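You operate a simulated robot arm through the tools that you are given. There is no shell and no other tool. Be economical: measure what you need, move in short steps, check, and stop when the job is done.

You run a simulated robot arm. Do the job below in one go: nothing can be reset, and whatever is moved stays where it is left.

TASK
Fetch the green dough press and set it on the blue press plate. Put the check weight on the steel table by the sink away on the top of the side stand. Put the blue dough press on top of the white lids. Count the brown sugar lumps on the steel table by the wire rack, then put as many of the pale blue ice cubes from the steel table by the wire rack on the top of the side stand. Take the beige old dough lump on the clear space on the table by the wire rack and put it away on the portion bench top. Do these in any order. Set down upright: check weight.

The check looks at the end state, three seconds after you hand in, the way a careful person would. Anything else that was tipped, shoved, dropped, spilled or broken makes it a failure. A push-on lid holds only when it is set on centred and level and pressed home; a screw cap is set on level and turned clockwise until tight.

THE ROBOT
A 7-joint arm with a two-finger parallel gripper on a trunk, on a base that drives. Base frame: it is fixed to the floor where the robot stands at the start and does not move with it; the origin is under the middle of the robot, x ahead of it, y to its left, z up; the surface under the hand at the start is at about z = 900. Units: mm, degrees, N and s.
With the tool pointing down near the work surface it reaches from about 280 to 720 mm from the robot's upright axis, wherever it stands. Its first joint turns from -166.0 to 166.0 degrees. Places, roughly: beige old dough lump (4x4x4 cm) [1400, 100, 900]; blue dough press (8x8x5 cm) [800, 300, 900]; blue press plate (10x10x1 cm) [600, -500, 900]; brown sugar lump (4x4x4 cm) [1800, -400, 900]; check weight [250, 250, 1000]; green dough press (6x6x5 cm) [700, -100, 900]; pale blue ice cube (4x4x4 cm) [1400, -300, 900]; portion bench top [2300, 2200, 900]; top of the side stand [1100, -3500, 800]; white lids (15x15x10 cm) [500, 0, 900]. Payload 3.43 kg.
The tool frame sits at the grasp point between the pads (the TCP): z along the fingers, y along the line on which they close. The tips reach 30 mm beyond it. Largest opening 94 mm; finger width 28, thickness 10; the body of the gripper, 50 by 96 mm, starts 55 mm behind the TCP.
Orientation is that of the tool frame in the base frame, as a unit quaternion [x, y, z, w]. With the fingers straight down and closing along the base's y, the tool's x points along the base's -x, its y along +y and its z along -z.

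THE INTERFACE
- The arm moves only by the tool arm_command. Its argument "rows" is a list of rows, each a list of 6 numbers: the shift along the base's x, y, z in m, then the turn, a rotation vector about the base's x, y, z in degrees. In form: [[tx, ty, tz, rx, ry, rz], ...]. A call has 1 to 8 rows; each row shifts and turns the commanded pose from where the row before left it. "grip" is the finger opening in m, from 0 to 0.094, set as the call begins (left out, the last holds). Rows are played at 5 a second. More than 50 mm and 8.6 degrees between two rows, or a gripper value outside its range, and nothing of the call is played. Where a pose cannot be reached the arm comes as near as it can. A force on the tool above 40 N (or 10 N above the force at the start of the call, whichever is more), or a blocked arm, ends the call early, and 0.2 s more pass. Each finger travels about 108 mm/s and halts on what it meets, pressing with about 45 N; the grip force reading is that of the motor and also rises with nothing between the fingers. The clock runs only during rows and for 0.2 s after the last one: add rows that do not move to give the fingers time. It gives the time, the measured TCP pose, the force on the tool (base axes), the opening and the grip force at its end, in the units of the frame above (readings bear some noise), with the torque about the TCP (base axes, N m) and any sound that the robot's microphone picked up.
- Cameras (640 x 400 px; columns grow to the right, rows downward): "scene" is now at [398.5, -123.3, 1241.3]; the picture's right is [0.00, -1.00, 0.09], its down [-0.44, 0.08, 0.89] and it looks along [-0.90, -0.04, -0.44] (base axes); focal length 214 px, centre (320, 200). "wrist" rides on the gripper at [76, 14, -102] in the tool frame; the picture's right is [-0.18, 0.98, 0.00], its down [-0.75, -0.14, -0.64] and it looks along [-0.63, -0.12, 0.77] (tool axes); focal length 243 px, centre (320, 200). There is no depth. A picture from a camera that has moved, and an enlarged one, comes with that camera's place and axes in the base frame and with its lens.
- camera(camera): a new picture of that camera. The clock stands still meanwhile.
- move_column(by): slides the trunk up (or, below 0, down) by that many mm; the arm and the scene camera ride with it, the base frame stays. It gives what a move gives, with no picture.
- base_move(legs): drives the robot by 1 to 6 legs, each [ahead, left, turn to the left] in mm, mm and degrees, along the robot's own axes; the way and the turn of a leg run together, so that a leg with both is an arc; at most 1500 mm and 180 degrees a leg. The arm and the cameras ride along, it lands a little off, and it stops where it bumps. It gives what a move gives.
- head_to(pan, tilt): turns the head with the scene camera to pan (to the left, within 80 degrees either way) and tilt (down, from -29 to 69), counted from straight ahead of the robot. It gives what a move gives.
- inspect(camera, box): a new picture of the part [left, top, right, bottom] of that camera's present view, enlarged. The clock stands still meanwhile.
- finish_job(): hands the job in; it is judged then, once.

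Go step by step. Nothing tells you exact positions but the pictures and the camera data: compare them with the known pose of the tool, close in by small moves and look again before you grip or let go. The budget is 207 turns and 184 pictures, counting those below and the enlarged ones. Unless the task says otherwise, let go and move clear before handing in.

The tools are called as a command line: name --pt "numbers of a row" for each row, then --argument value for the rest, lists and objects as JSON in quotes. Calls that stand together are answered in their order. arm_command: Moves the arm, as the interface text tells. Its arguments: {"type":"object","properties":{"rows":{"type":"array","items":{"type":"array","items":{"type":"number"}}},"grip":{"type":"number"}},"required":["rows"]} The other tools are called the same way: move_column (by) slides the trunk up or down; base_move (legs) drives the base; head_to (pan, tilt) turns the head that bears the scene camera; camera (camera) takes a picture; inspect (camera, box) takes an enlarged picture of a part of a camera's view; finish_job () hands the job in.

At the start:

```text
time: 0.0
eef_pos: [380.8, -115.6, 1173.4]
tool_rot: [0.001, 1.0, -0.001, 0.0]
ft_force: [0.6, 0.1, -0.4]
ft_torque: [0.01, 0.0, 0.01]
opening: 93.6
finger_force: 0.0
trunk travel left (down, up): [-300.0, 290.0]
robot x, y, heading: [2.7, 1.4, -0.1]
head pan, tilt: [-5.1, 63.9]
```

scene: 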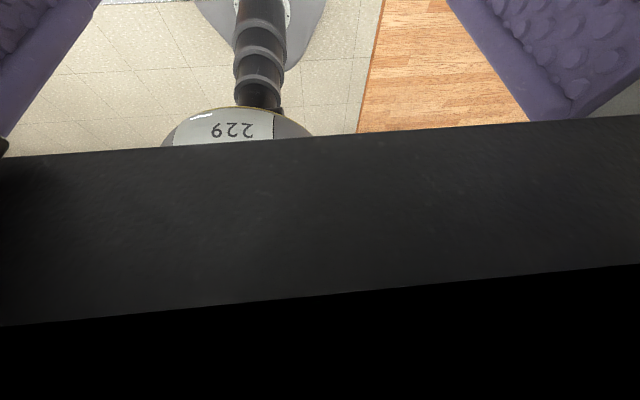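
wrist: 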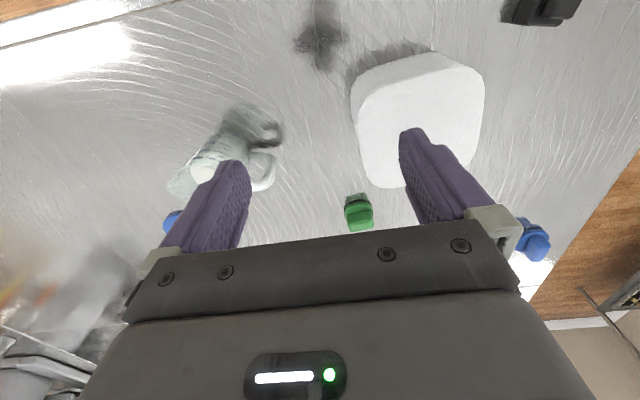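

I see the table with white lids, green press and others through the wrist; the scene view looks back at the robot itself. I'll turn the head to look around first.

head_to --pan 0 --tilt 35

camera --camera "scene"

camera --camera "wrist"

```text
time: 0.9
eef_pos: [381.0, -115.6, 1173.8]
tool_rot: [0.0, 1.0, 0.0, 0.0]
ft_force: [0.5, 0.0, 0.2]
ft_torque: [0.02, -0.01, 0.02]
opening: 94.2
finger_force: 0.0
trunk travel left (down, up): [-300.0, 290.0]
robot x, y, heading: [1.4, 0.4, -0.0]
head pan, tilt: [0.0, 35.0]
```

```text
181 pictures are left
camera scene: at [437.2, -117.8, 1215.0], right [0.0, -1.0, 0.0], down [-0.82, 0.0, 0.57], along [-0.57, 0.0, -0.82], focal length 214 px, centre (320, 200)
```

scene: 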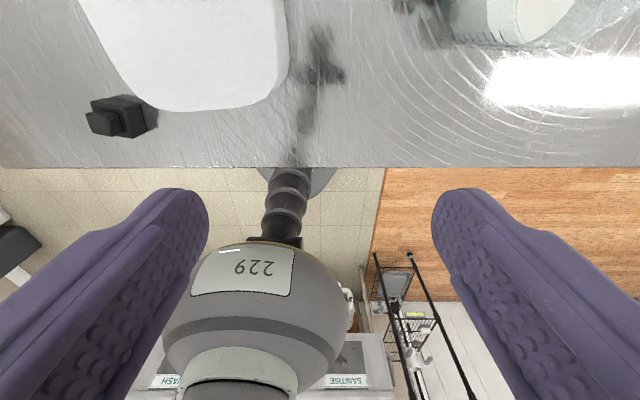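

```text
180 pictures are left
camera wrist: at [305.6, -101.5, 1275.0], right [0.18, 0.98, 0.0], down [0.75, -0.14, 0.64], along [0.63, -0.12, -0.77], focal length 243 px, centre (320, 200)
```

wrist: 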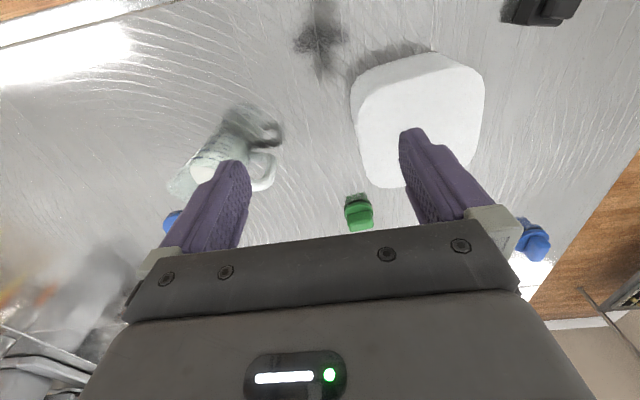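

The scene camera looks back from just ahead of the hand; a negative tilt should look forward. Trying it.

head_to --pan 0 --tilt -29

camera --camera "scene"

```text
time: 2.3
eef_pos: [382.0, -116.2, 1172.1]
tool_rot: [0.001, 1.0, 0.0, 0.0]
ft_force: [0.2, -0.1, 0.4]
ft_torque: [0.04, 0.0, 0.01]
opening: 94.1
finger_force: 0.0
trunk travel left (down, up): [-300.0, 290.0]
robot x, y, heading: [2.4, 1.4, 0.1]
head pan, tilt: [0.0, -28.6]
```

```text
179 pictures are left
camera scene: at [533.4, -117.8, 1236.0], right [0.0, -1.0, 0.0], down [-0.88, 0.0, -0.48], along [0.48, 0.0, -0.88], focal length 214 px, centre (320, 200)
```

scene: 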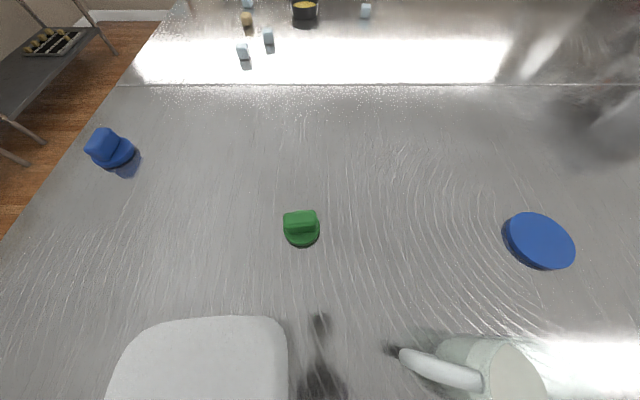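

The forward view shows green press ≈(650,-89), blue press ≈(811,279), plate ≈(640,-467). I move the hand above the green press.

arm_command --pt "0.044 0.005 -0.012 0 0 0" --pt "0.044 0.005 -0.012 0 0 0" --pt "0.044 0.005 -0.012 0 0 0" --pt "0.044 0.005 -0.012 0 0 0" --pt "0.044 0.005 -0.012 0 0 0" --pt "0 0 0 0 0 0" --grip 0.094

camera --camera "scene"

camera --camera "wrist"

```text
time: 3.7
eef_pos: [600.3, -91.3, 1114.0]
tool_rot: [0.0, 1.0, 0.0, 0.0]
ft_force: [-0.4, -0.2, 0.3]
ft_torque: [0.01, -0.01, 0.0]
opening: 94.3
finger_force: 0.0
trunk travel left (down, up): [-300.0, 290.0]
robot x, y, heading: [-2.2, -3.1, -0.2]
head pan, tilt: [0.0, -28.6]
```

```text
178 pictures are left
camera scene: at [752.6, -94.3, 1177.3], right [0.0, -1.0, 0.0], down [-0.88, 0.0, -0.48], along [0.48, 0.0, -0.88], focal length 214 px, centre (320, 200)
```

scene: 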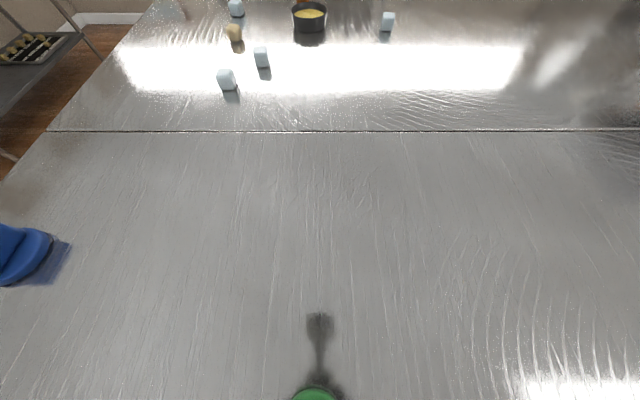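

```text
177 pictures are left
camera wrist: at [524.7, -78.0, 1216.2], right [0.18, 0.98, 0.0], down [0.75, -0.14, 0.64], along [0.63, -0.12, -0.77], focal length 243 px, centre (320, 200)
```

wrist: 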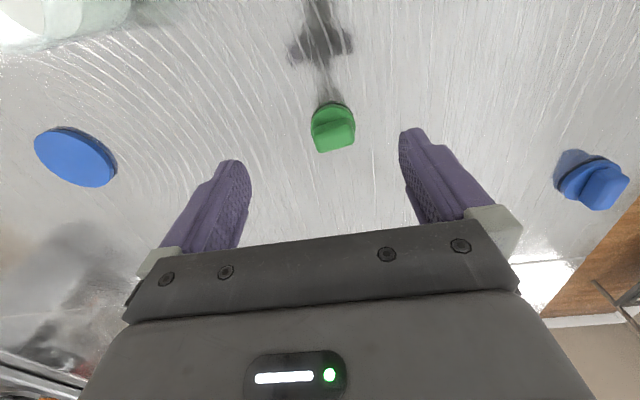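

The scene camera rides with the hand. Green press at about (651,-87); I zoom to see its shape.

inspect --camera "wrist" --box '[280, 80, 400, 170]'

inspect --camera "wrist" --box '[530, 120, 640, 220]'

head_to --pan 0 --tilt 15

camera --camera "scene"

```text
4.44 times, centred on (340, 125) of wrist
camera zoom: at [524.7, -78.0, 1216.2], right [0.18, 0.98, 0.0], down [0.75, -0.14, 0.64], along [0.63, -0.12, -0.77], focal length 1078 px, centre (231, 533)
```

zoom: 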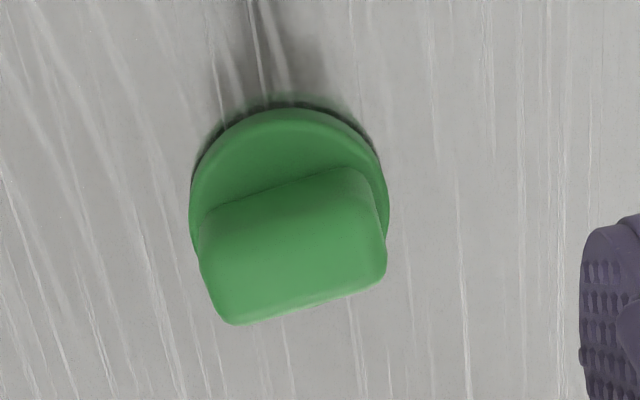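

```text
4.00 times, centred on (585, 170) of wrist
camera zoom: at [524.7, -78.0, 1216.2], right [0.18, 0.98, 0.0], down [0.75, -0.14, 0.64], along [0.63, -0.12, -0.77], focal length 970 px, centre (-740, 320)
```

zoom: 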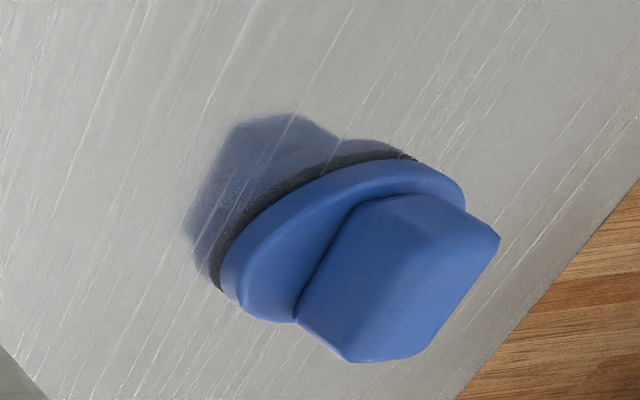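

```text
time: 4.8
eef_pos: [600.2, -92.7, 1114.2]
tool_rot: [0.0, 1.0, 0.001, 0.0]
ft_force: [-0.1, 0.0, 0.3]
ft_torque: [-0.01, -0.02, -0.01]
opening: 94.0
finger_force: 0.1
trunk travel left (down, up): [-300.0, 290.0]
robot x, y, heading: [0.6, 1.2, -0.1]
head pan, tilt: [0.0, 15.0]
```

```text
174 pictures are left
camera scene: at [688.5, -94.3, 1150.7], right [0.0, -1.0, 0.0], down [-0.97, 0.0, 0.26], along [-0.26, 0.0, -0.97], focal length 214 px, centre (320, 200)
```

scene: 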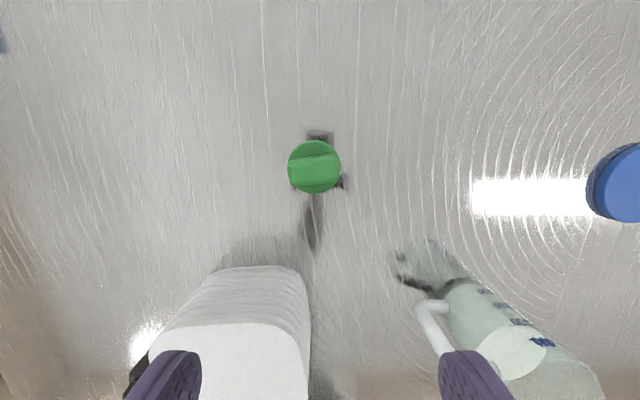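

The green press handle is a bar nearly along y (about 10° off). I rotate the gripper so it closes across the bar and move over it.

arm_command --pt "0.008 0.001 0 0 0 -8" --pt "0.008 0.001 0 0 0 -8" --pt "0.008 0 0 0 0 -8" --pt "0.008 0 0 0 0 -8" --pt "0.008 0 0 0 0 -8" --pt "0.008 0 0 0 0 -8" --pt "0.008 0 0 0 0 -8" --pt "0 0 0 0 0 -8"

arm_command --pt "0 0.001 -0.02 0 0 -8" --pt "0 0.001 -0.03 0 0 -8" --pt "0 0 -0.03 0 0 0" --pt "0 0 0 0 0 0"

camera --camera "scene"

camera --camera "wrist"

```text
time: 6.6
eef_pos: [657.5, -89.2, 1113.0]
tool_rot: [0.531, 0.847, 0.0, 0.0]
ft_force: [0.9, 0.8, -0.6]
ft_torque: [0.01, 0.0, 0.0]
opening: 93.8
finger_force: 0.0
trunk travel left (down, up): [-300.0, 290.0]
robot x, y, heading: [-0.6, -1.1, -0.1]
head pan, tilt: [0.0, 15.0]
```

```text
time: 7.6
eef_pos: [657.5, -86.0, 1031.9]
tool_rot: [0.643, 0.766, 0.0, 0.0]
ft_force: [-0.3, -1.3, -0.5]
ft_torque: [-0.01, 0.0, 0.01]
opening: 94.2
finger_force: 0.0
trunk travel left (down, up): [-300.0, 290.0]
robot x, y, heading: [-2.5, -0.7, -0.0]
head pan, tilt: [0.0, 15.0]
```

```text
173 pictures are left
camera scene: at [673.7, -172.5, 1069.3], right [-0.98, -0.17, 0.0], down [-0.17, 0.95, 0.26], along [-0.04, 0.26, -0.97], focal length 214 px, centre (320, 200)
```

scene: 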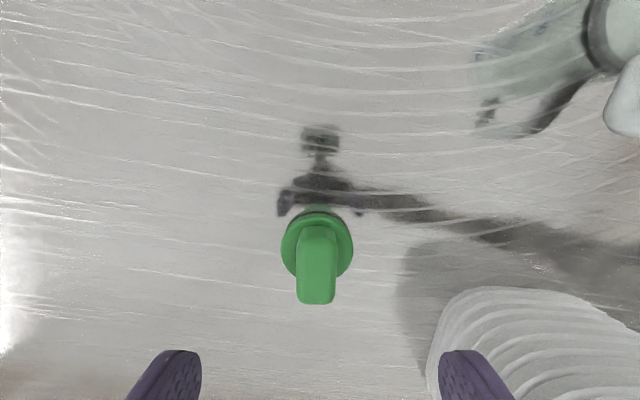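

```text
172 pictures are left
camera wrist: at [658.1, -8.5, 1134.7], right [1.0, -0.01, 0.0], down [-0.01, -0.77, 0.64], along [-0.01, -0.64, -0.77], focal length 243 px, centre (320, 200)
```

wrist: 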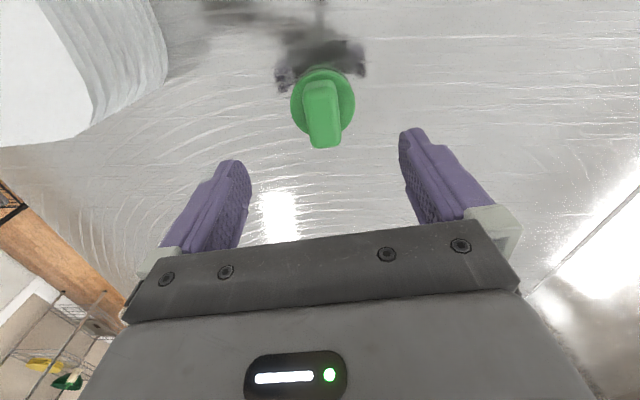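

Aligned over the handle, small correction in x. Descend part way and check.

arm_command --pt "0.003 -0.001 -0.03 0 0 0" --pt "0 0 -0.03 0 0 0" --pt "0 0 0 0 0 0"

camera --camera "scene"

camera --camera "wrist"

```text
time: 8.4
eef_pos: [661.6, -87.7, 972.4]
tool_rot: [0.642, 0.766, 0.0, 0.0]
ft_force: [0.3, -0.7, -0.7]
ft_torque: [0.02, 0.05, 0.01]
opening: 94.2
finger_force: 0.0
trunk travel left (down, up): [-300.0, 290.0]
robot x, y, heading: [2.5, -0.7, -0.2]
head pan, tilt: [0.0, 15.0]
```

```text
171 pictures are left
camera scene: at [677.1, -173.5, 1009.5], right [-0.98, -0.17, 0.0], down [-0.17, 0.95, 0.26], along [-0.04, 0.25, -0.97], focal length 214 px, centre (320, 200)
```

scene: 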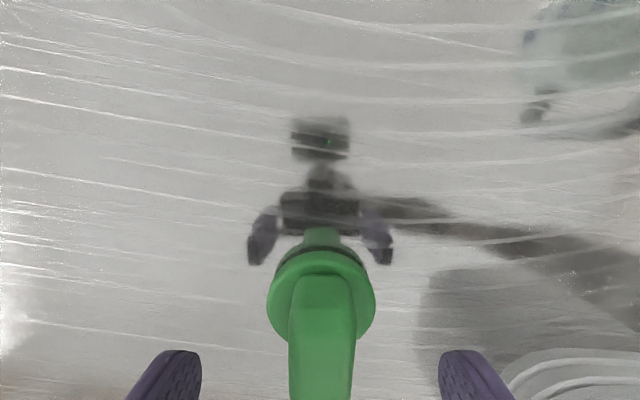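

```text
170 pictures are left
camera wrist: at [661.4, -9.5, 1074.9], right [1.0, -0.01, 0.0], down [-0.01, -0.77, 0.64], along [-0.01, -0.64, -0.77], focal length 243 px, centre (320, 200)
```

wrist: 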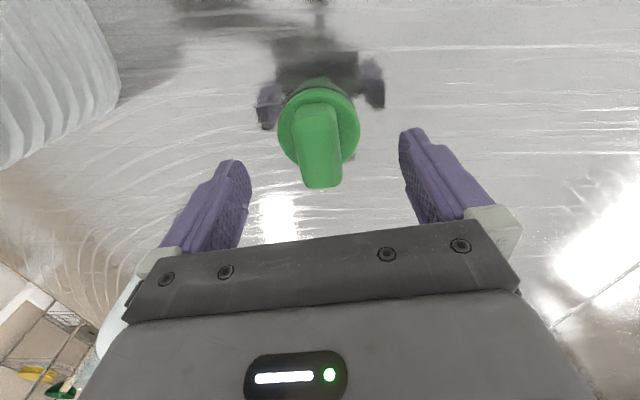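

Handle is centred between the fingers. Descend and close.

arm_command --pt "0 0 -0.015 0 0 0" --pt "0 0 -0.015 0 0 0" --pt "0 0 0 0 0 0"

arm_command --pt "0 0 0 0 0 0" --pt "0 0 0 0 0 0" --pt "0 0 0 0 0 0" --pt "0 0 0 0 0 0" --grip 0.01

camera --camera "wrist"

```text
time: 9.2
eef_pos: [660.3, -86.4, 942.8]
tool_rot: [0.643, 0.766, 0.0, 0.001]
ft_force: [0.0, 0.9, -0.3]
ft_torque: [0.01, -0.02, 0.0]
opening: 94.0
finger_force: 0.1
trunk travel left (down, up): [-300.0, 290.0]
robot x, y, heading: [-0.2, -4.6, -0.1]
head pan, tilt: [0.0, 15.0]
```

```text
time: 10.2
eef_pos: [660.4, -87.2, 943.0]
tool_rot: [0.643, 0.766, 0.001, 0.0]
ft_force: [0.6, -0.1, -0.9]
ft_torque: [-0.02, 0.03, 0.0]
opening: 54.4
finger_force: 44.9
trunk travel left (down, up): [-300.0, 290.0]
robot x, y, heading: [-2.5, -0.7, 0.0]
head pan, tilt: [0.0, 15.0]
```

```text
169 pictures are left
camera wrist: at [661.8, -10.0, 1045.3], right [1.0, -0.01, 0.0], down [-0.01, -0.77, 0.64], along [-0.01, -0.64, -0.77], focal length 243 px, centre (320, 200)
```

wrist: 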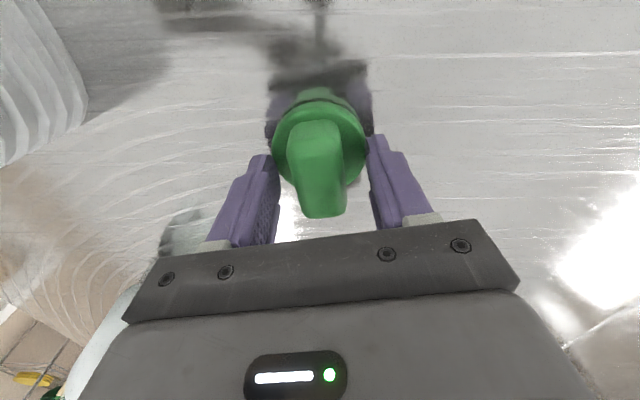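

The fingers caught the disc itself near its rim top. I'll open slightly, go 6 mm lower for a solid hold, close and lift.

arm_command --pt "0 0 0 0 0 0" --pt "0 0 -0.006 0 0 0" --pt "0 0 0 0 0 0" --grip 0.08

arm_command --pt "0 0 0 0 0 0" --pt "0 0 0 0 0 0" --pt "0 0 0 0 0 0" --pt "0 0 0.03 0 0 0" --pt "0 0 0.03 0 0 0" --pt "0 0 0 0 0 0" --grip 0.03

camera --camera "wrist"

camera --camera "scene"

```text
time: 11.0
eef_pos: [661.1, -87.5, 936.8]
tool_rot: [0.643, 0.766, 0.0, 0.0]
ft_force: [-0.3, -0.2, -1.2]
ft_torque: [0.01, -0.02, 0.0]
opening: 80.0
finger_force: 0.1
trunk travel left (down, up): [-300.0, 290.0]
robot x, y, heading: [-2.9, -4.8, 0.1]
head pan, tilt: [0.0, 15.0]
```

```text
time: 12.4
eef_pos: [661.0, -86.6, 996.7]
tool_rot: [0.643, 0.766, 0.0, 0.0]
ft_force: [-1.1, 0.5, -1.6]
ft_torque: [0.02, -0.01, 0.01]
opening: 57.3
finger_force: 45.0
trunk travel left (down, up): [-300.0, 290.0]
robot x, y, heading: [-0.3, 0.4, -0.3]
head pan, tilt: [0.0, 15.0]
```

```text
168 pictures are left
camera wrist: at [662.2, -8.5, 1098.6], right [1.0, -0.01, 0.0], down [-0.01, -0.77, 0.64], along [-0.01, -0.64, -0.77], focal length 243 px, centre (320, 200)
```

wrist: 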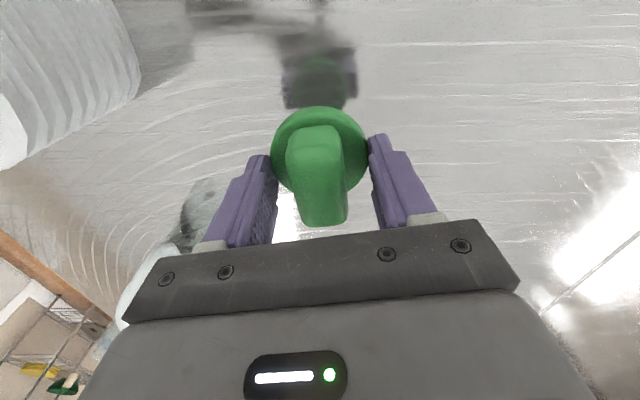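

```text
167 pictures are left
camera scene: at [677.8, -172.6, 1033.3], right [-0.98, -0.17, 0.0], down [-0.17, 0.95, 0.26], along [-0.05, 0.25, -0.97], focal length 214 px, centre (320, 200)
```

scene: 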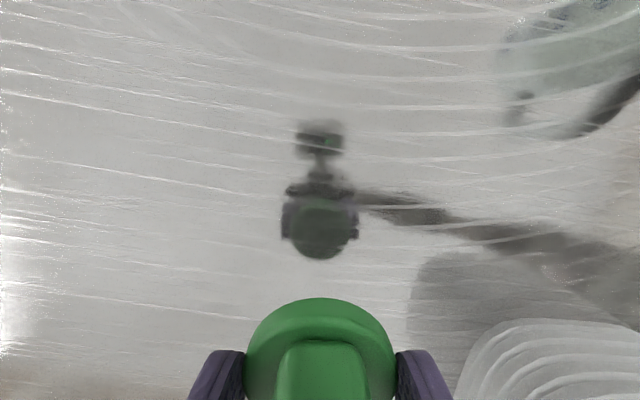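

The press is held. I raise and carry it towards the plate.

arm_command --pt "0 0 0.04 0 0 0" --pt "0 -0.03 0.03 0 0 0" --pt "0 -0.045 0 0 0 0" --pt "0 -0.045 0 0 0 0" --pt "0 -0.045 0 0 0 0" --pt "0 -0.03 0 0 0 0" --pt "0 0 0 0 0 0"

camera --camera "scene"

camera --camera "wrist"

```text
time: 14.0
eef_pos: [661.0, -281.6, 1068.8]
tool_rot: [0.643, 0.766, 0.0, 0.0]
ft_force: [-0.1, -0.2, -1.2]
ft_torque: [0.0, -0.06, 0.0]
opening: 57.1
finger_force: 45.2
trunk travel left (down, up): [-300.0, 290.0]
robot x, y, heading: [4.0, -1.7, 0.1]
head pan, tilt: [0.0, 15.0]
```

```text
166 pictures are left
camera scene: at [677.5, -368.4, 1105.6], right [-0.98, -0.17, 0.0], down [-0.17, 0.95, 0.26], along [-0.05, 0.26, -0.97], focal length 214 px, centre (320, 200)
```

scene: 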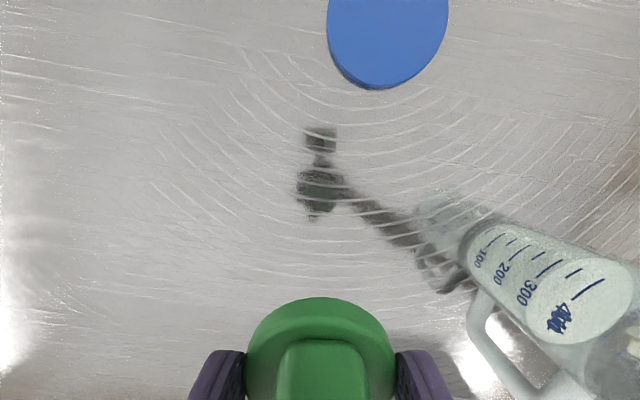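

```text
165 pictures are left
camera wrist: at [661.7, -204.4, 1171.1], right [1.0, -0.01, 0.0], down [-0.01, -0.77, 0.64], along [-0.01, -0.64, -0.77], focal length 243 px, centre (320, 200)
```

wrist: 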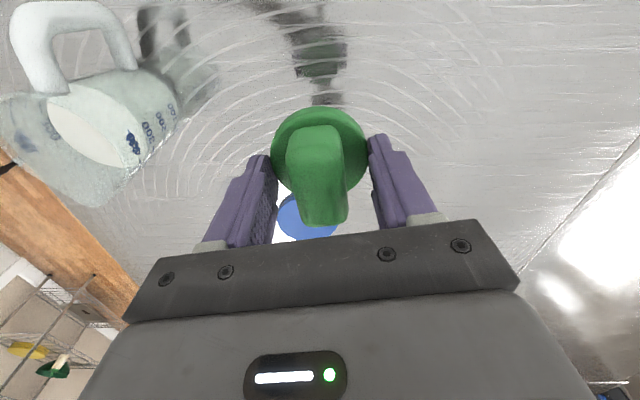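

Plate estimated at (640,-462). Move above it and look from other head tilts.

arm_command --pt "-0.005 -0.045 0 0 0 0" --pt "-0.005 -0.045 0 0 0 0" --pt "-0.005 -0.045 0 0 0 0" --pt "-0.006 -0.045 -0.02 0 0 0" --pt "0 0 -0.03 0 0 0" --pt "0 0 0 0 0 0"

head_to --pan 0 --tilt 45

camera --camera "scene"

camera --camera "wrist"

```text
time: 15.4
eef_pos: [597.2, -408.3, 1021.6]
tool_rot: [0.643, 0.766, 0.0, 0.0]
ft_force: [0.0, -0.2, -0.6]
ft_torque: [0.02, 0.01, 0.01]
opening: 57.0
finger_force: 45.0
out of reach, approached as far as the arm can: row 2, 3, 4, 5
trunk travel left (down, up): [-300.0, 290.0]
robot x, y, heading: [-2.9, 2.6, 0.1]
head pan, tilt: [0.0, 15.0]
```

```text
time: 16.3
eef_pos: [597.9, -408.5, 1021.7]
tool_rot: [0.643, 0.766, 0.0, 0.0]
ft_force: [-0.2, 0.4, -0.3]
ft_torque: [-0.01, 0.01, 0.03]
opening: 56.9
finger_force: 44.7
trunk travel left (down, up): [-300.0, 290.0]
robot x, y, heading: [1.2, 1.1, 0.1]
head pan, tilt: [0.0, 45.0]
```

```text
164 pictures are left
camera scene: at [606.0, -448.4, 1071.2], right [-0.98, -0.17, 0.0], down [-0.12, 0.7, 0.71], along [-0.12, 0.7, -0.71], focal length 214 px, centre (320, 200)
```

scene: 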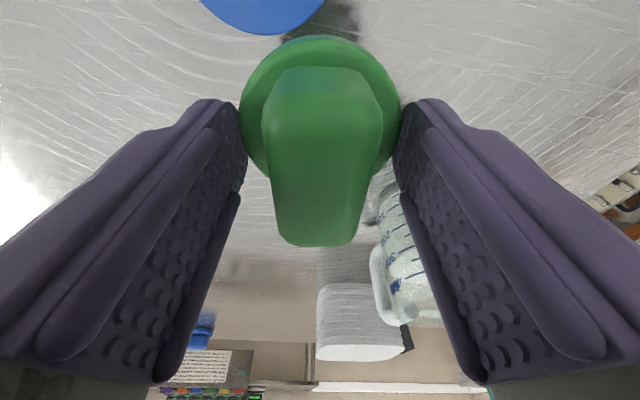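

```text
163 pictures are left
camera wrist: at [598.5, -330.4, 1124.5], right [1.0, -0.01, 0.0], down [-0.01, -0.77, 0.64], along [-0.01, -0.64, -0.77], focal length 243 px, centre (320, 200)
```

wrist: 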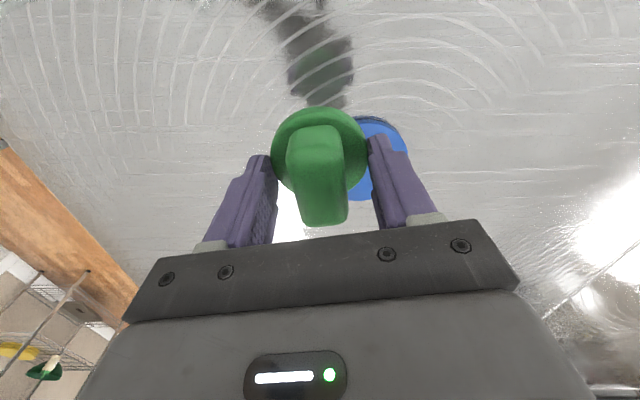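

The plate is at the edge of the reach, so I shift the base 150 mm to the right.

base_move --legs '[[0, -150, 0]]'

```text
time: 17.7
eef_pos: [596.7, -558.1, 1021.6]
tool_rot: [0.643, 0.766, 0.0, 0.0]
ft_force: [0.6, -0.3, -1.9]
ft_torque: [0.01, 0.01, 0.0]
opening: 57.0
finger_force: 45.5
trunk travel left (down, up): [-300.0, 290.0]
robot x, y, heading: [1.4, -148.9, 0.1]
head pan, tilt: [0.0, 45.0]
```

Now move over the plate centre and check both views.

arm_command --pt "0.014 0.033 0 0 0 0" --pt "0.014 0.033 0 0 0 0" --pt "0.013 0.031 0 0 0 0" --pt "0 0 0 0 0 0"

camera --camera "scene"

camera --camera "wrist"

```text
time: 18.7
eef_pos: [650.8, -468.4, 1021.6]
tool_rot: [0.643, 0.766, 0.0, -0.001]
ft_force: [0.4, 0.4, -1.2]
ft_torque: [-0.01, 0.0, 0.0]
opening: 57.0
finger_force: 45.0
out of reach, approached as far as the arm can: row 1, 2, 3
trunk travel left (down, up): [-300.0, 290.0]
robot x, y, heading: [-4.1, -149.2, 0.0]
head pan, tilt: [0.0, 45.0]
```

```text
162 pictures are left
camera scene: at [660.0, -508.0, 1069.7], right [-0.98, -0.17, 0.0], down [-0.12, 0.7, 0.71], along [-0.12, 0.7, -0.71], focal length 214 px, centre (320, 200)
```

scene: 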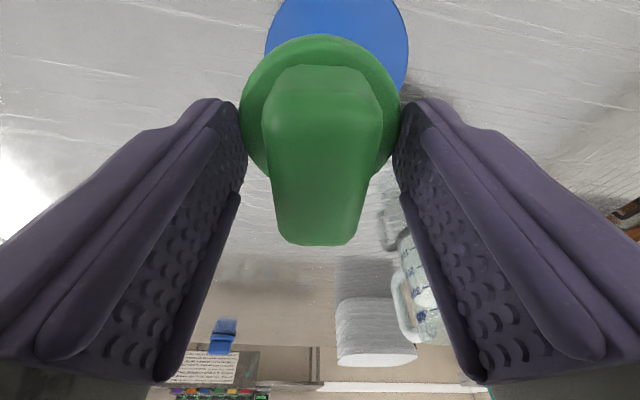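

```text
161 pictures are left
camera wrist: at [652.7, -390.1, 1123.1], right [1.0, -0.01, 0.0], down [-0.01, -0.77, 0.64], along [-0.01, -0.64, -0.77], focal length 243 px, centre (320, 200)
```

wrist: 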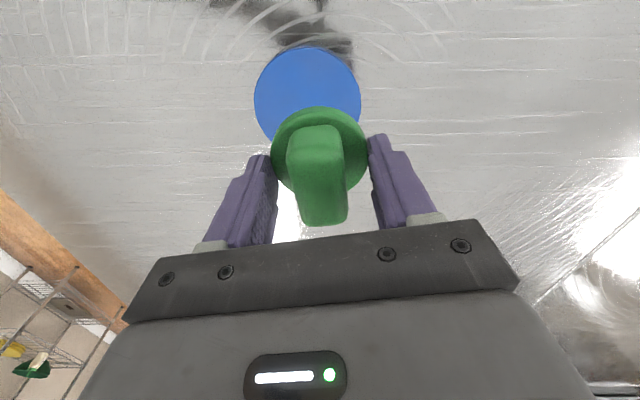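

Plate is around (640,-459). I shift the base another 150 mm right to be well within reach, then return the hand.

base_move --legs '[[0, -150, 0]]'

arm_command --pt "-0.003 0.04 0 0 0 0" --pt "-0.003 0.04 0 0 0 0" --pt "-0.003 0.04 0 0 0 0" --pt "-0.002 0.03 0 0 0 0" --pt "0 0 0 0 0 0"

```text
time: 20.1
eef_pos: [651.1, -624.2, 1020.2]
tool_rot: [0.644, 0.765, 0.0, -0.002]
ft_force: [0.0, -0.1, -1.1]
ft_torque: [0.01, 0.01, 0.04]
opening: 57.0
finger_force: 45.1
trunk travel left (down, up): [-300.0, 290.0]
robot x, y, heading: [0.0, -299.5, -0.2]
head pan, tilt: [0.0, 45.0]
```

```text
time: 21.3
eef_pos: [700.5, -492.9, 1014.0]
tool_rot: [0.644, 0.765, 0.0, -0.002]
ft_force: [-0.1, 0.4, -1.1]
ft_torque: [-0.02, -0.01, 0.01]
opening: 56.8
finger_force: 45.2
out of reach, approached as far as the arm can: row 1, 2, 3, 4
trunk travel left (down, up): [-300.0, 290.0]
robot x, y, heading: [-0.9, -303.6, -0.1]
head pan, tilt: [0.0, 45.0]
```

The commanded pose and measured one differ; I make a small move inward to re-sync.

arm_command --pt "-0.02 0 0 0 0 0" --pt "-0.02 0 0 0 0 0" --pt "0 0 0 0 0 0" --pt "0 0 0 0 0 0"

```text
time: 22.3
eef_pos: [698.8, -500.3, 1012.6]
tool_rot: [0.644, 0.765, -0.001, -0.002]
ft_force: [0.7, -0.3, -1.5]
ft_torque: [0.01, 0.03, 0.02]
opening: 56.8
finger_force: 45.2
out of reach, approached as far as the arm can: row 1, 2
trunk travel left (down, up): [-300.0, 290.0]
robot x, y, heading: [-2.5, -302.4, 0.1]
head pan, tilt: [0.0, 45.0]
```

arm_command --pt "-0.03 0 0 0 0 0" --pt "-0.03 0 0 0 0 0" --pt "-0.03 0 0 0 0 0" --pt "0 0 0 0 0 0"

```text
time: 23.3
eef_pos: [689.0, -527.4, 1005.4]
tool_rot: [0.644, 0.765, 0.0, -0.002]
ft_force: [0.1, 0.1, -1.3]
ft_torque: [-0.02, 0.01, 0.02]
opening: 56.8
finger_force: 45.3
out of reach, approached as far as the arm can: row 1, 2, 3
trunk travel left (down, up): [-300.0, 290.0]
robot x, y, heading: [-0.9, -301.7, -0.1]
head pan, tilt: [0.0, 45.0]
```

arm_command --pt "0 0 0 0 0 0" --pt "0 0 0 0 0 0" --pt "0 0 0 0 0 0" --pt "0 0 0 0 0 0"

camera --camera "scene"

```text
time: 24.3
eef_pos: [689.6, -528.5, 1005.4]
tool_rot: [0.644, 0.765, -0.001, -0.002]
ft_force: [-0.5, -0.1, -0.8]
ft_torque: [0.0, 0.02, -0.01]
opening: 56.8
finger_force: 45.3
trunk travel left (down, up): [-300.0, 290.0]
robot x, y, heading: [2.7, -301.0, -0.1]
head pan, tilt: [0.0, 45.0]
```

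```text
160 pictures are left
camera scene: at [697.3, -568.6, 1053.9], right [-0.99, -0.17, 0.0], down [-0.12, 0.7, 0.71], along [-0.12, 0.7, -0.71], focal length 214 px, centre (320, 200)
```

scene: 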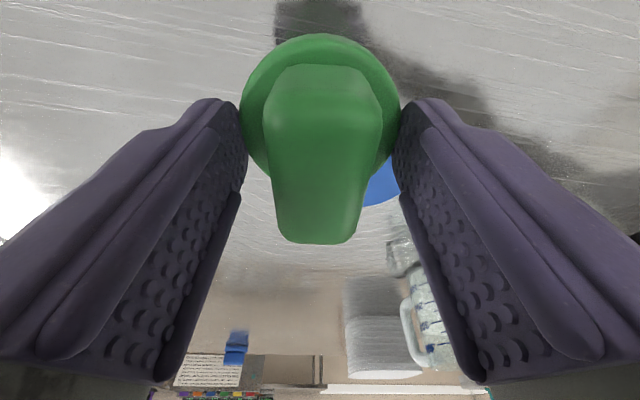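

arm_command --pt "-0.04 0.01 0.02 0 0 0" --pt "0 0 0 0 0 0"

arm_command --pt "-0.04 0.01 0.0 0 0 0" --pt "0 0 0 0 0 0"

```text
time: 24.9
eef_pos: [688.9, -530.1, 1020.5]
tool_rot: [0.644, 0.765, 0.0, -0.004]
ft_force: [0.2, -0.1, -1.4]
ft_torque: [-0.02, -0.02, 0.04]
opening: 56.5
finger_force: 44.8
out of reach, approached as far as the arm can: row 1
trunk travel left (down, up): [-300.0, 290.0]
robot x, y, heading: [1.0, -306.7, -0.1]
head pan, tilt: [0.0, 45.0]
```

```text
time: 25.5
eef_pos: [688.7, -534.2, 1016.1]
tool_rot: [0.644, 0.765, -0.001, -0.002]
ft_force: [0.1, 0.1, -0.8]
ft_torque: [-0.02, 0.01, 0.04]
opening: 56.6
finger_force: 45.1
out of reach, approached as far as the arm can: row 1
trunk travel left (down, up): [-300.0, 290.0]
robot x, y, heading: [-1.2, -304.5, -0.1]
head pan, tilt: [0.0, 45.0]
```

The elbow seems stuck fully stretched; going straight up should fold it. I raise the hand.

arm_command --pt "0 0 0.03 0 0 0" --pt "0 0 0.03 0 0 0" --pt "0 0 0.03 0 0 0" --pt "0 0 0.03 0 0 0" --pt "0 0 0 0 0 0"

arm_command --pt "-0.02 0.0 0.0 0 0 0" --pt "-0.02 0 0 0 0 0" --pt "0 0 0 0 0 0"

```text
time: 26.7
eef_pos: [691.8, -533.7, 1137.1]
tool_rot: [0.644, 0.765, -0.001, -0.001]
ft_force: [0.9, -0.8, -0.1]
ft_torque: [-0.01, 0.02, -0.01]
opening: 56.5
finger_force: 44.8
out of reach, approached as far as the arm can: row 2
trunk travel left (down, up): [-300.0, 290.0]
robot x, y, heading: [2.0, -303.4, -0.5]
head pan, tilt: [0.0, 45.0]
```

```text
time: 27.5
eef_pos: [687.6, -538.8, 1138.4]
tool_rot: [0.644, 0.765, 0.0, -0.002]
ft_force: [0.0, 0.2, -0.1]
ft_torque: [-0.01, -0.03, 0.0]
opening: 56.6
finger_force: 44.5
out of reach, approached as far as the arm can: row 1, 2
trunk travel left (down, up): [-300.0, 290.0]
robot x, y, heading: [-1.1, -303.9, -0.0]
head pan, tilt: [0.0, 45.0]
```

Still stuck at full stretch. I try larger radial inward steps.

arm_command --pt "-0.045 0.015 0 0 0 0" --pt "-0.045 0.015 0 0 0 0" --pt "-0.045 0.015 0 0 0 0" --pt "-0.045 0.015 0 0 0 0" --pt "-0.045 0.015 0 0 0 0" --pt "0 0 0 0 0 0"

```text
time: 28.9
eef_pos: [686.9, -539.4, 1141.0]
tool_rot: [0.644, 0.765, 0.0, -0.002]
ft_force: [0.0, -1.3, -1.3]
ft_torque: [-0.01, -0.02, 0.02]
opening: 56.4
finger_force: 45.4
out of reach, approached as far as the arm can: row 1, 2, 3, 4, 5
trunk travel left (down, up): [-300.0, 290.0]
robot x, y, heading: [-2.7, -301.5, -0.2]
head pan, tilt: [0.0, 45.0]
```

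arm_command --pt "0 0 0.05 0 0 0" --pt "0 0 0.05 0 0 0" --pt "0 0 0.05 0 0 0" --pt "0 0 0.05 0 0 0" --pt "0 0 0.05 0 0 0" --pt "0 0 0 0 0 0"

arm_command --pt "-0.04 0.013 0 0 0 0" --pt "-0.04 0.013 0 0 0 0" --pt "0 0 0 0 0 0"

```text
time: 30.3
eef_pos: [634.7, -514.6, 1375.0]
tool_rot: [0.644, 0.765, 0.0, -0.001]
ft_force: [0.5, -0.8, 0.1]
ft_torque: [0.02, 0.05, 0.0]
opening: 56.4
finger_force: 45.7
out of reach, approached as far as the arm can: row 1, 2, 3, 4, 5
trunk travel left (down, up): [-300.0, 290.0]
robot x, y, heading: [2.9, -302.1, 0.2]
head pan, tilt: [0.0, 45.0]
```

```text
time: 31.1
eef_pos: [553.8, -488.5, 1375.4]
tool_rot: [0.644, 0.765, 0.0, -0.001]
ft_force: [0.5, -0.4, -0.9]
ft_torque: [0.01, 0.01, 0.01]
opening: 56.8
finger_force: 44.6
trunk travel left (down, up): [-300.0, 290.0]
robot x, y, heading: [1.4, -299.9, -0.3]
head pan, tilt: [0.0, 45.0]
```

Unstuck. Now descend inside the reach and come over the plate.

arm_command --pt "0 0 -0.045 0 0 0" --pt "0 0 -0.045 0 0 0" --pt "0 0 -0.045 0 0 0" --pt "0 0 -0.045 0 0 0" --pt "0 0 -0.045 0 0 0" --pt "0 0 -0.045 0 0 0" --pt "0 0 -0.045 0 0 0" --pt "0 0 0 0 0 0"

arm_command --pt "0.043 0.0145 0 0 0 0" --pt "0.043 0.0145 0 0 0 0" --pt "0 0 -0.04 0 0 0" --pt "0 0 0 0 0 0"

camera --camera "wrist"

camera --camera "scene"

```text
time: 32.9
eef_pos: [550.9, -487.8, 1061.5]
tool_rot: [0.644, 0.765, 0.0, -0.001]
ft_force: [0.5, -0.2, -1.5]
ft_torque: [-0.03, 0.04, -0.02]
opening: 56.6
finger_force: 44.9
trunk travel left (down, up): [-300.0, 290.0]
robot x, y, heading: [2.5, -300.8, -0.1]
head pan, tilt: [0.0, 45.0]
```

```text
time: 33.9
eef_pos: [639.0, -460.6, 1020.6]
tool_rot: [0.644, 0.765, -0.001, -0.001]
ft_force: [-0.1, -0.5, -1.0]
ft_torque: [0.0, 0.0, 0.02]
opening: 56.4
finger_force: 45.0
trunk travel left (down, up): [-300.0, 290.0]
robot x, y, heading: [2.2, -298.6, -0.3]
head pan, tilt: [0.0, 45.0]
```

```text
159 pictures are left
camera wrist: at [639.9, -383.8, 1123.2], right [1.0, -0.01, 0.0], down [-0.01, -0.77, 0.64], along [-0.01, -0.64, -0.77], focal length 243 px, centre (320, 200)
```

wrist: 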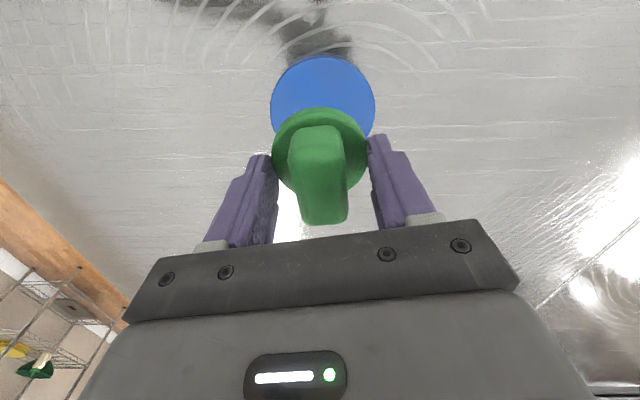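

```text
158 pictures are left
camera scene: at [647.0, -501.7, 1069.8], right [-0.99, -0.17, 0.0], down [-0.12, 0.7, 0.71], along [-0.12, 0.7, -0.71], focal length 214 px, centre (320, 200)
```

scene: 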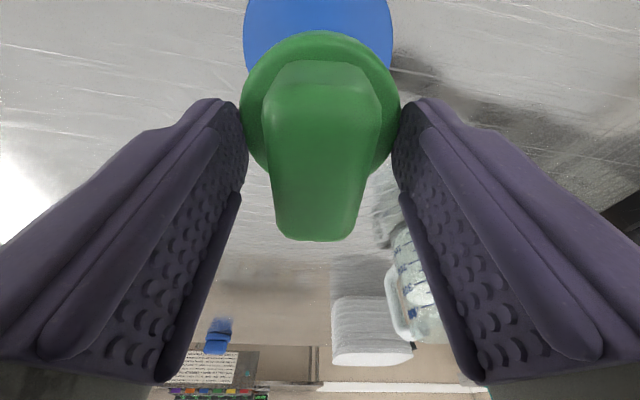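

Centred within 3 mm. Descend close to the plate and look.

arm_command --pt "0.0025 0.0015 -0.03 0 0 0" --pt "0 0 -0.025 0 0 0" --pt "0 0 -0.008 0 0 0" --pt "0 0 0 0 0 0"

camera --camera "wrist"

camera --camera "scene"

```text
time: 34.9
eef_pos: [641.8, -459.9, 956.6]
tool_rot: [0.645, 0.765, 0.0, 0.0]
ft_force: [-0.6, 0.3, -1.0]
ft_torque: [0.02, 0.04, -0.03]
opening: 56.5
finger_force: 44.9
trunk travel left (down, up): [-300.0, 290.0]
robot x, y, heading: [-1.8, -303.7, 0.1]
head pan, tilt: [0.0, 45.0]
```

```text
157 pictures are left
camera wrist: at [643.4, -382.3, 1059.1], right [1.0, -0.01, 0.0], down [-0.01, -0.77, 0.64], along [-0.01, -0.64, -0.77], focal length 243 px, centre (320, 200)
```

wrist: 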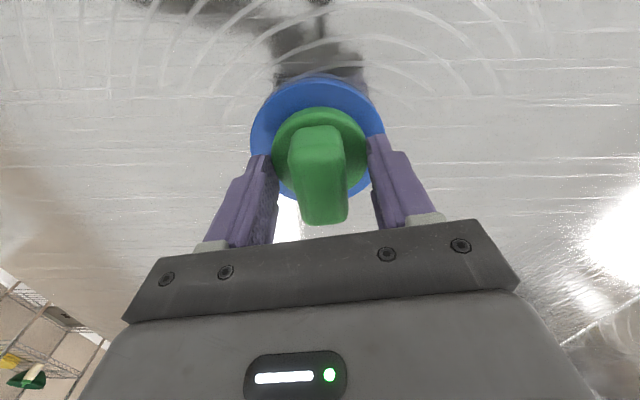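

```text
156 pictures are left
camera scene: at [650.4, -500.2, 1005.7], right [-0.99, -0.17, 0.0], down [-0.12, 0.7, 0.71], along [-0.12, 0.7, -0.71], focal length 214 px, centre (320, 200)
```

scene: 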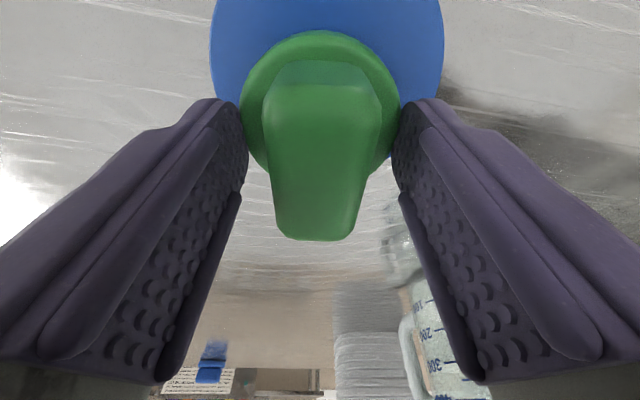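

Slight correction (-2.5, -2 mm), then lower onto the plate.

arm_command --pt "-0.0025 -0.002 -0.004 0 0 0" --pt "0 0 -0.002 0 0 0" --pt "0 0 -0.001 0 0 0" --pt "0 0 0 0 0 0"

arm_command --pt "0 0 -0.001 0 0 0" --pt "0 0 -0.001 0 0 0" --pt "0 0 0 0 0 0"

```text
time: 35.9
eef_pos: [639.1, -461.8, 950.2]
tool_rot: [0.644, 0.765, -0.001, -0.001]
ft_force: [-1.1, -0.4, -2.0]
ft_torque: [-0.03, 0.02, -0.02]
opening: 56.3
finger_force: 45.1
trunk travel left (down, up): [-300.0, 290.0]
robot x, y, heading: [3.6, -300.5, -0.2]
head pan, tilt: [0.0, 45.0]
```

```text
time: 36.7
eef_pos: [640.2, -460.3, 948.4]
tool_rot: [0.644, 0.765, 0.0, -0.001]
ft_force: [-0.3, -0.1, 2.4]
ft_torque: [0.02, -0.14, -0.01]
opening: 56.3
finger_force: 45.3
trunk travel left (down, up): [-300.0, 290.0]
robot x, y, heading: [0.4, -304.4, -0.4]
head pan, tilt: [0.0, 45.0]
```

Contact felt at ~948. Release and rise.

arm_command --pt "0 0 -0.0005 0 0 0" --pt "0 0 0 0 0 0" --pt "0 0 0 0 0 0"

arm_command --pt "0 0 0 0 0 0" --pt "0 0 0 0 0 0" --pt "0 0 0.03 0 0 0" --pt "0 0 0.04 0 0 0" --pt "0 0 0.04 0 0 0" --pt "0 0 0 0 0 0" --grip 0.094

camera --camera "wrist"

```text
time: 37.5
eef_pos: [639.9, -461.6, 947.8]
tool_rot: [0.644, 0.765, -0.001, 0.0]
ft_force: [3.2, -0.7, 10.9]
ft_torque: [0.01, -0.43, -0.01]
opening: 56.0
finger_force: 45.3
trunk travel left (down, up): [-300.0, 290.0]
robot x, y, heading: [2.8, -300.6, -0.1]
head pan, tilt: [0.0, 45.0]
```

```text
time: 38.9
eef_pos: [640.0, -462.8, 1059.4]
tool_rot: [0.644, 0.765, -0.001, -0.001]
ft_force: [-0.5, 0.2, 0.8]
ft_torque: [0.02, -0.01, -0.01]
opening: 93.9
finger_force: 0.0
trunk travel left (down, up): [-300.0, 290.0]
robot x, y, heading: [-3.5, -303.0, -0.4]
head pan, tilt: [0.0, 45.0]
```

```text
155 pictures are left
camera wrist: at [640.9, -384.8, 1161.2], right [1.0, -0.01, 0.0], down [-0.01, -0.77, 0.64], along [-0.01, -0.64, -0.77], focal length 243 px, centre (320, 200)
```

wrist: 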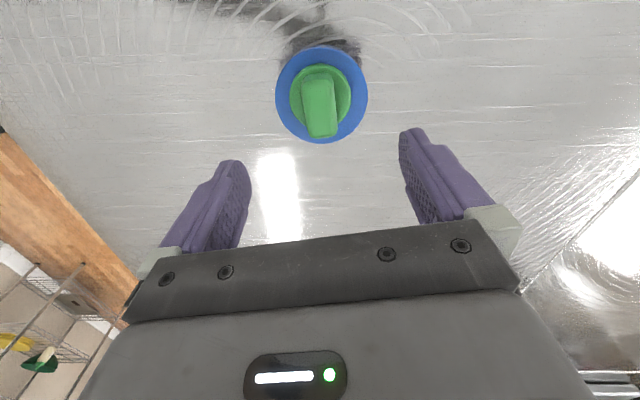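

Green press sits centred on the plate. Next, raise the hand and move the base left to look at the lids and the check weight.

arm_command --pt "0 0 0.045 0 0 0" --pt "0 0 0.045 0 0 0" --pt "0 0 0.045 0 0 0" --pt "0 0 0.045 0 0 0" --pt "-0.04 0.04 0.02 0 0 8" --pt "-0.04 0.04 0 0 0 8" --pt "-0.04 0.04 0 0 0 8" --pt "-0.03 0.03 0 0 0 8"

arm_command --pt "0 0 0 0 0 8" --pt "0 0 0 0 0 8" --pt "0 0 0 0 0 8" --pt "0 0 0 0 0 8" --pt "0 0 0 0 0 8" --pt "0 0 0 0 0 8" --pt "0 0 0 0 0 0"

base_move --legs '[[0, 400, 0]]'

head_to --pan 0 --tilt 15

camera --camera "scene"

camera --camera "wrist"

```text
refused: row 5 steps farther than a row can; nothing moved
```

```text
time: 40.5
eef_pos: [639.3, -460.7, 1057.2]
tool_rot: [0.277, 0.961, -0.001, -0.001]
ft_force: [0.4, 0.2, -0.1]
ft_torque: [-0.02, 0.0, 0.0]
opening: 94.0
finger_force: 0.2
trunk travel left (down, up): [-300.0, 290.0]
robot x, y, heading: [-2.8, -301.4, -0.2]
head pan, tilt: [0.0, 45.0]
```

```text
time: 43.0
eef_pos: [641.3, -65.8, 1058.2]
tool_rot: [0.278, 0.961, -0.001, -0.001]
ft_force: [0.0, 0.2, 0.0]
ft_torque: [-0.06, 0.03, 0.02]
opening: 93.8
finger_force: 0.0
trunk travel left (down, up): [-300.0, 290.0]
robot x, y, heading: [2.5, 92.6, -0.0]
head pan, tilt: [0.0, 45.0]
```

```text
time: 43.9
eef_pos: [640.7, -67.4, 1057.4]
tool_rot: [0.278, 0.96, -0.001, -0.001]
ft_force: [-0.3, 0.2, 0.3]
ft_torque: [0.02, 0.01, 0.0]
opening: 94.1
finger_force: 0.0
trunk travel left (down, up): [-300.0, 290.0]
robot x, y, heading: [1.4, 91.3, -0.4]
head pan, tilt: [0.0, 15.0]
```

```text
154 pictures are left
camera scene: at [714.8, -114.8, 1094.3], right [-0.54, -0.84, 0.0], down [-0.82, 0.52, 0.26], along [-0.22, 0.14, -0.97], focal length 214 px, centre (320, 200)
```

scene: 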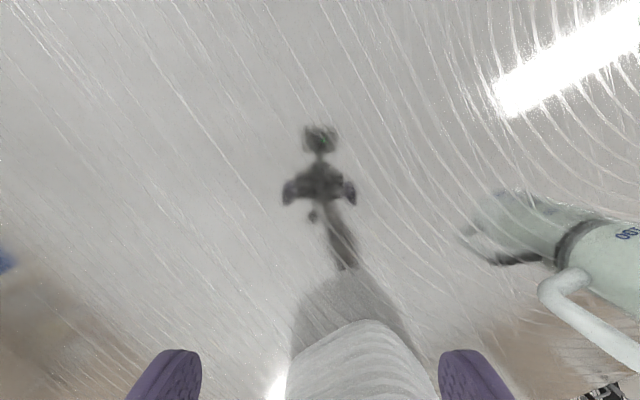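

```text
153 pictures are left
camera wrist: at [584.2, -14.0, 1159.9], right [0.68, 0.73, 0.0], down [0.56, -0.52, 0.64], along [0.47, -0.44, -0.77], focal length 243 px, centre (320, 200)
```

wrist: 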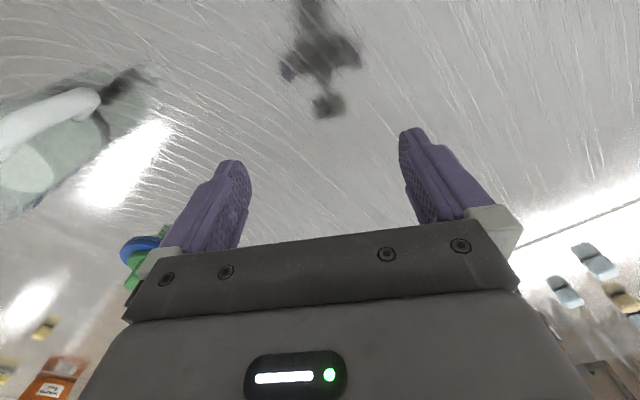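

The raise had been refused (nothing hit though). Now raise and square the hand.

arm_command --pt "0 0 0.045 0 0 8" --pt "0 0 0.045 0 0 8" --pt "0 0 0.045 0 0 8" --pt "-0.03 0.03 0.02 0 0 8" --pt "-0.035 0.03 0 0 0 0" --pt "-0.035 0.03 0 0 0 0" --pt "-0.035 0.03 0 0 0 0" --pt "0 0 0 0 0 0"

camera --camera "wrist"

camera --camera "scene"

```text
time: 45.7
eef_pos: [504.0, 53.8, 1210.4]
tool_rot: [0.005, 1.0, -0.001, -0.001]
ft_force: [-0.5, -0.2, -0.4]
ft_torque: [-0.04, -0.02, 0.04]
opening: 94.0
finger_force: 0.2
trunk travel left (down, up): [-300.0, 290.0]
robot x, y, heading: [2.3, 91.3, -0.1]
head pan, tilt: [0.0, 15.0]
```

```text
152 pictures are left
camera wrist: at [429.2, 69.1, 1312.9], right [0.19, 0.98, 0.0], down [0.75, -0.14, 0.64], along [0.63, -0.12, -0.77], focal length 243 px, centre (320, 200)
```

wrist: 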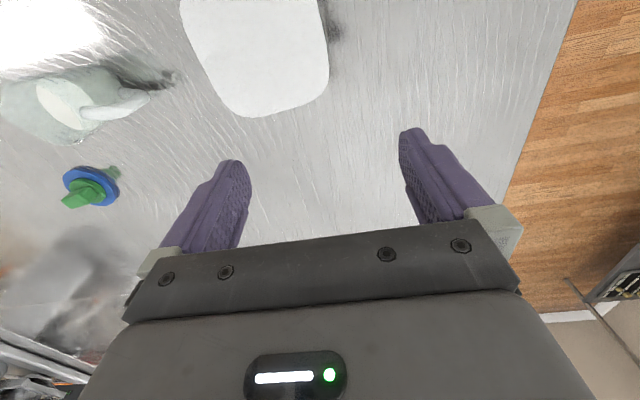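

```text
151 pictures are left
camera scene: at [592.6, 51.7, 1247.3], right [-0.01, -1.0, 0.0], down [-0.97, 0.01, 0.26], along [-0.26, 0.0, -0.97], focal length 214 px, centre (320, 200)
```

scene: 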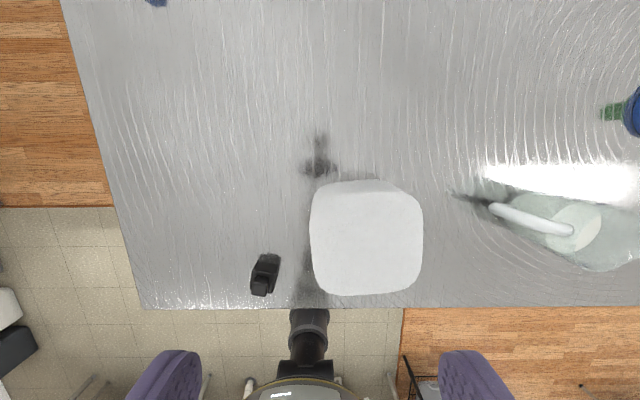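

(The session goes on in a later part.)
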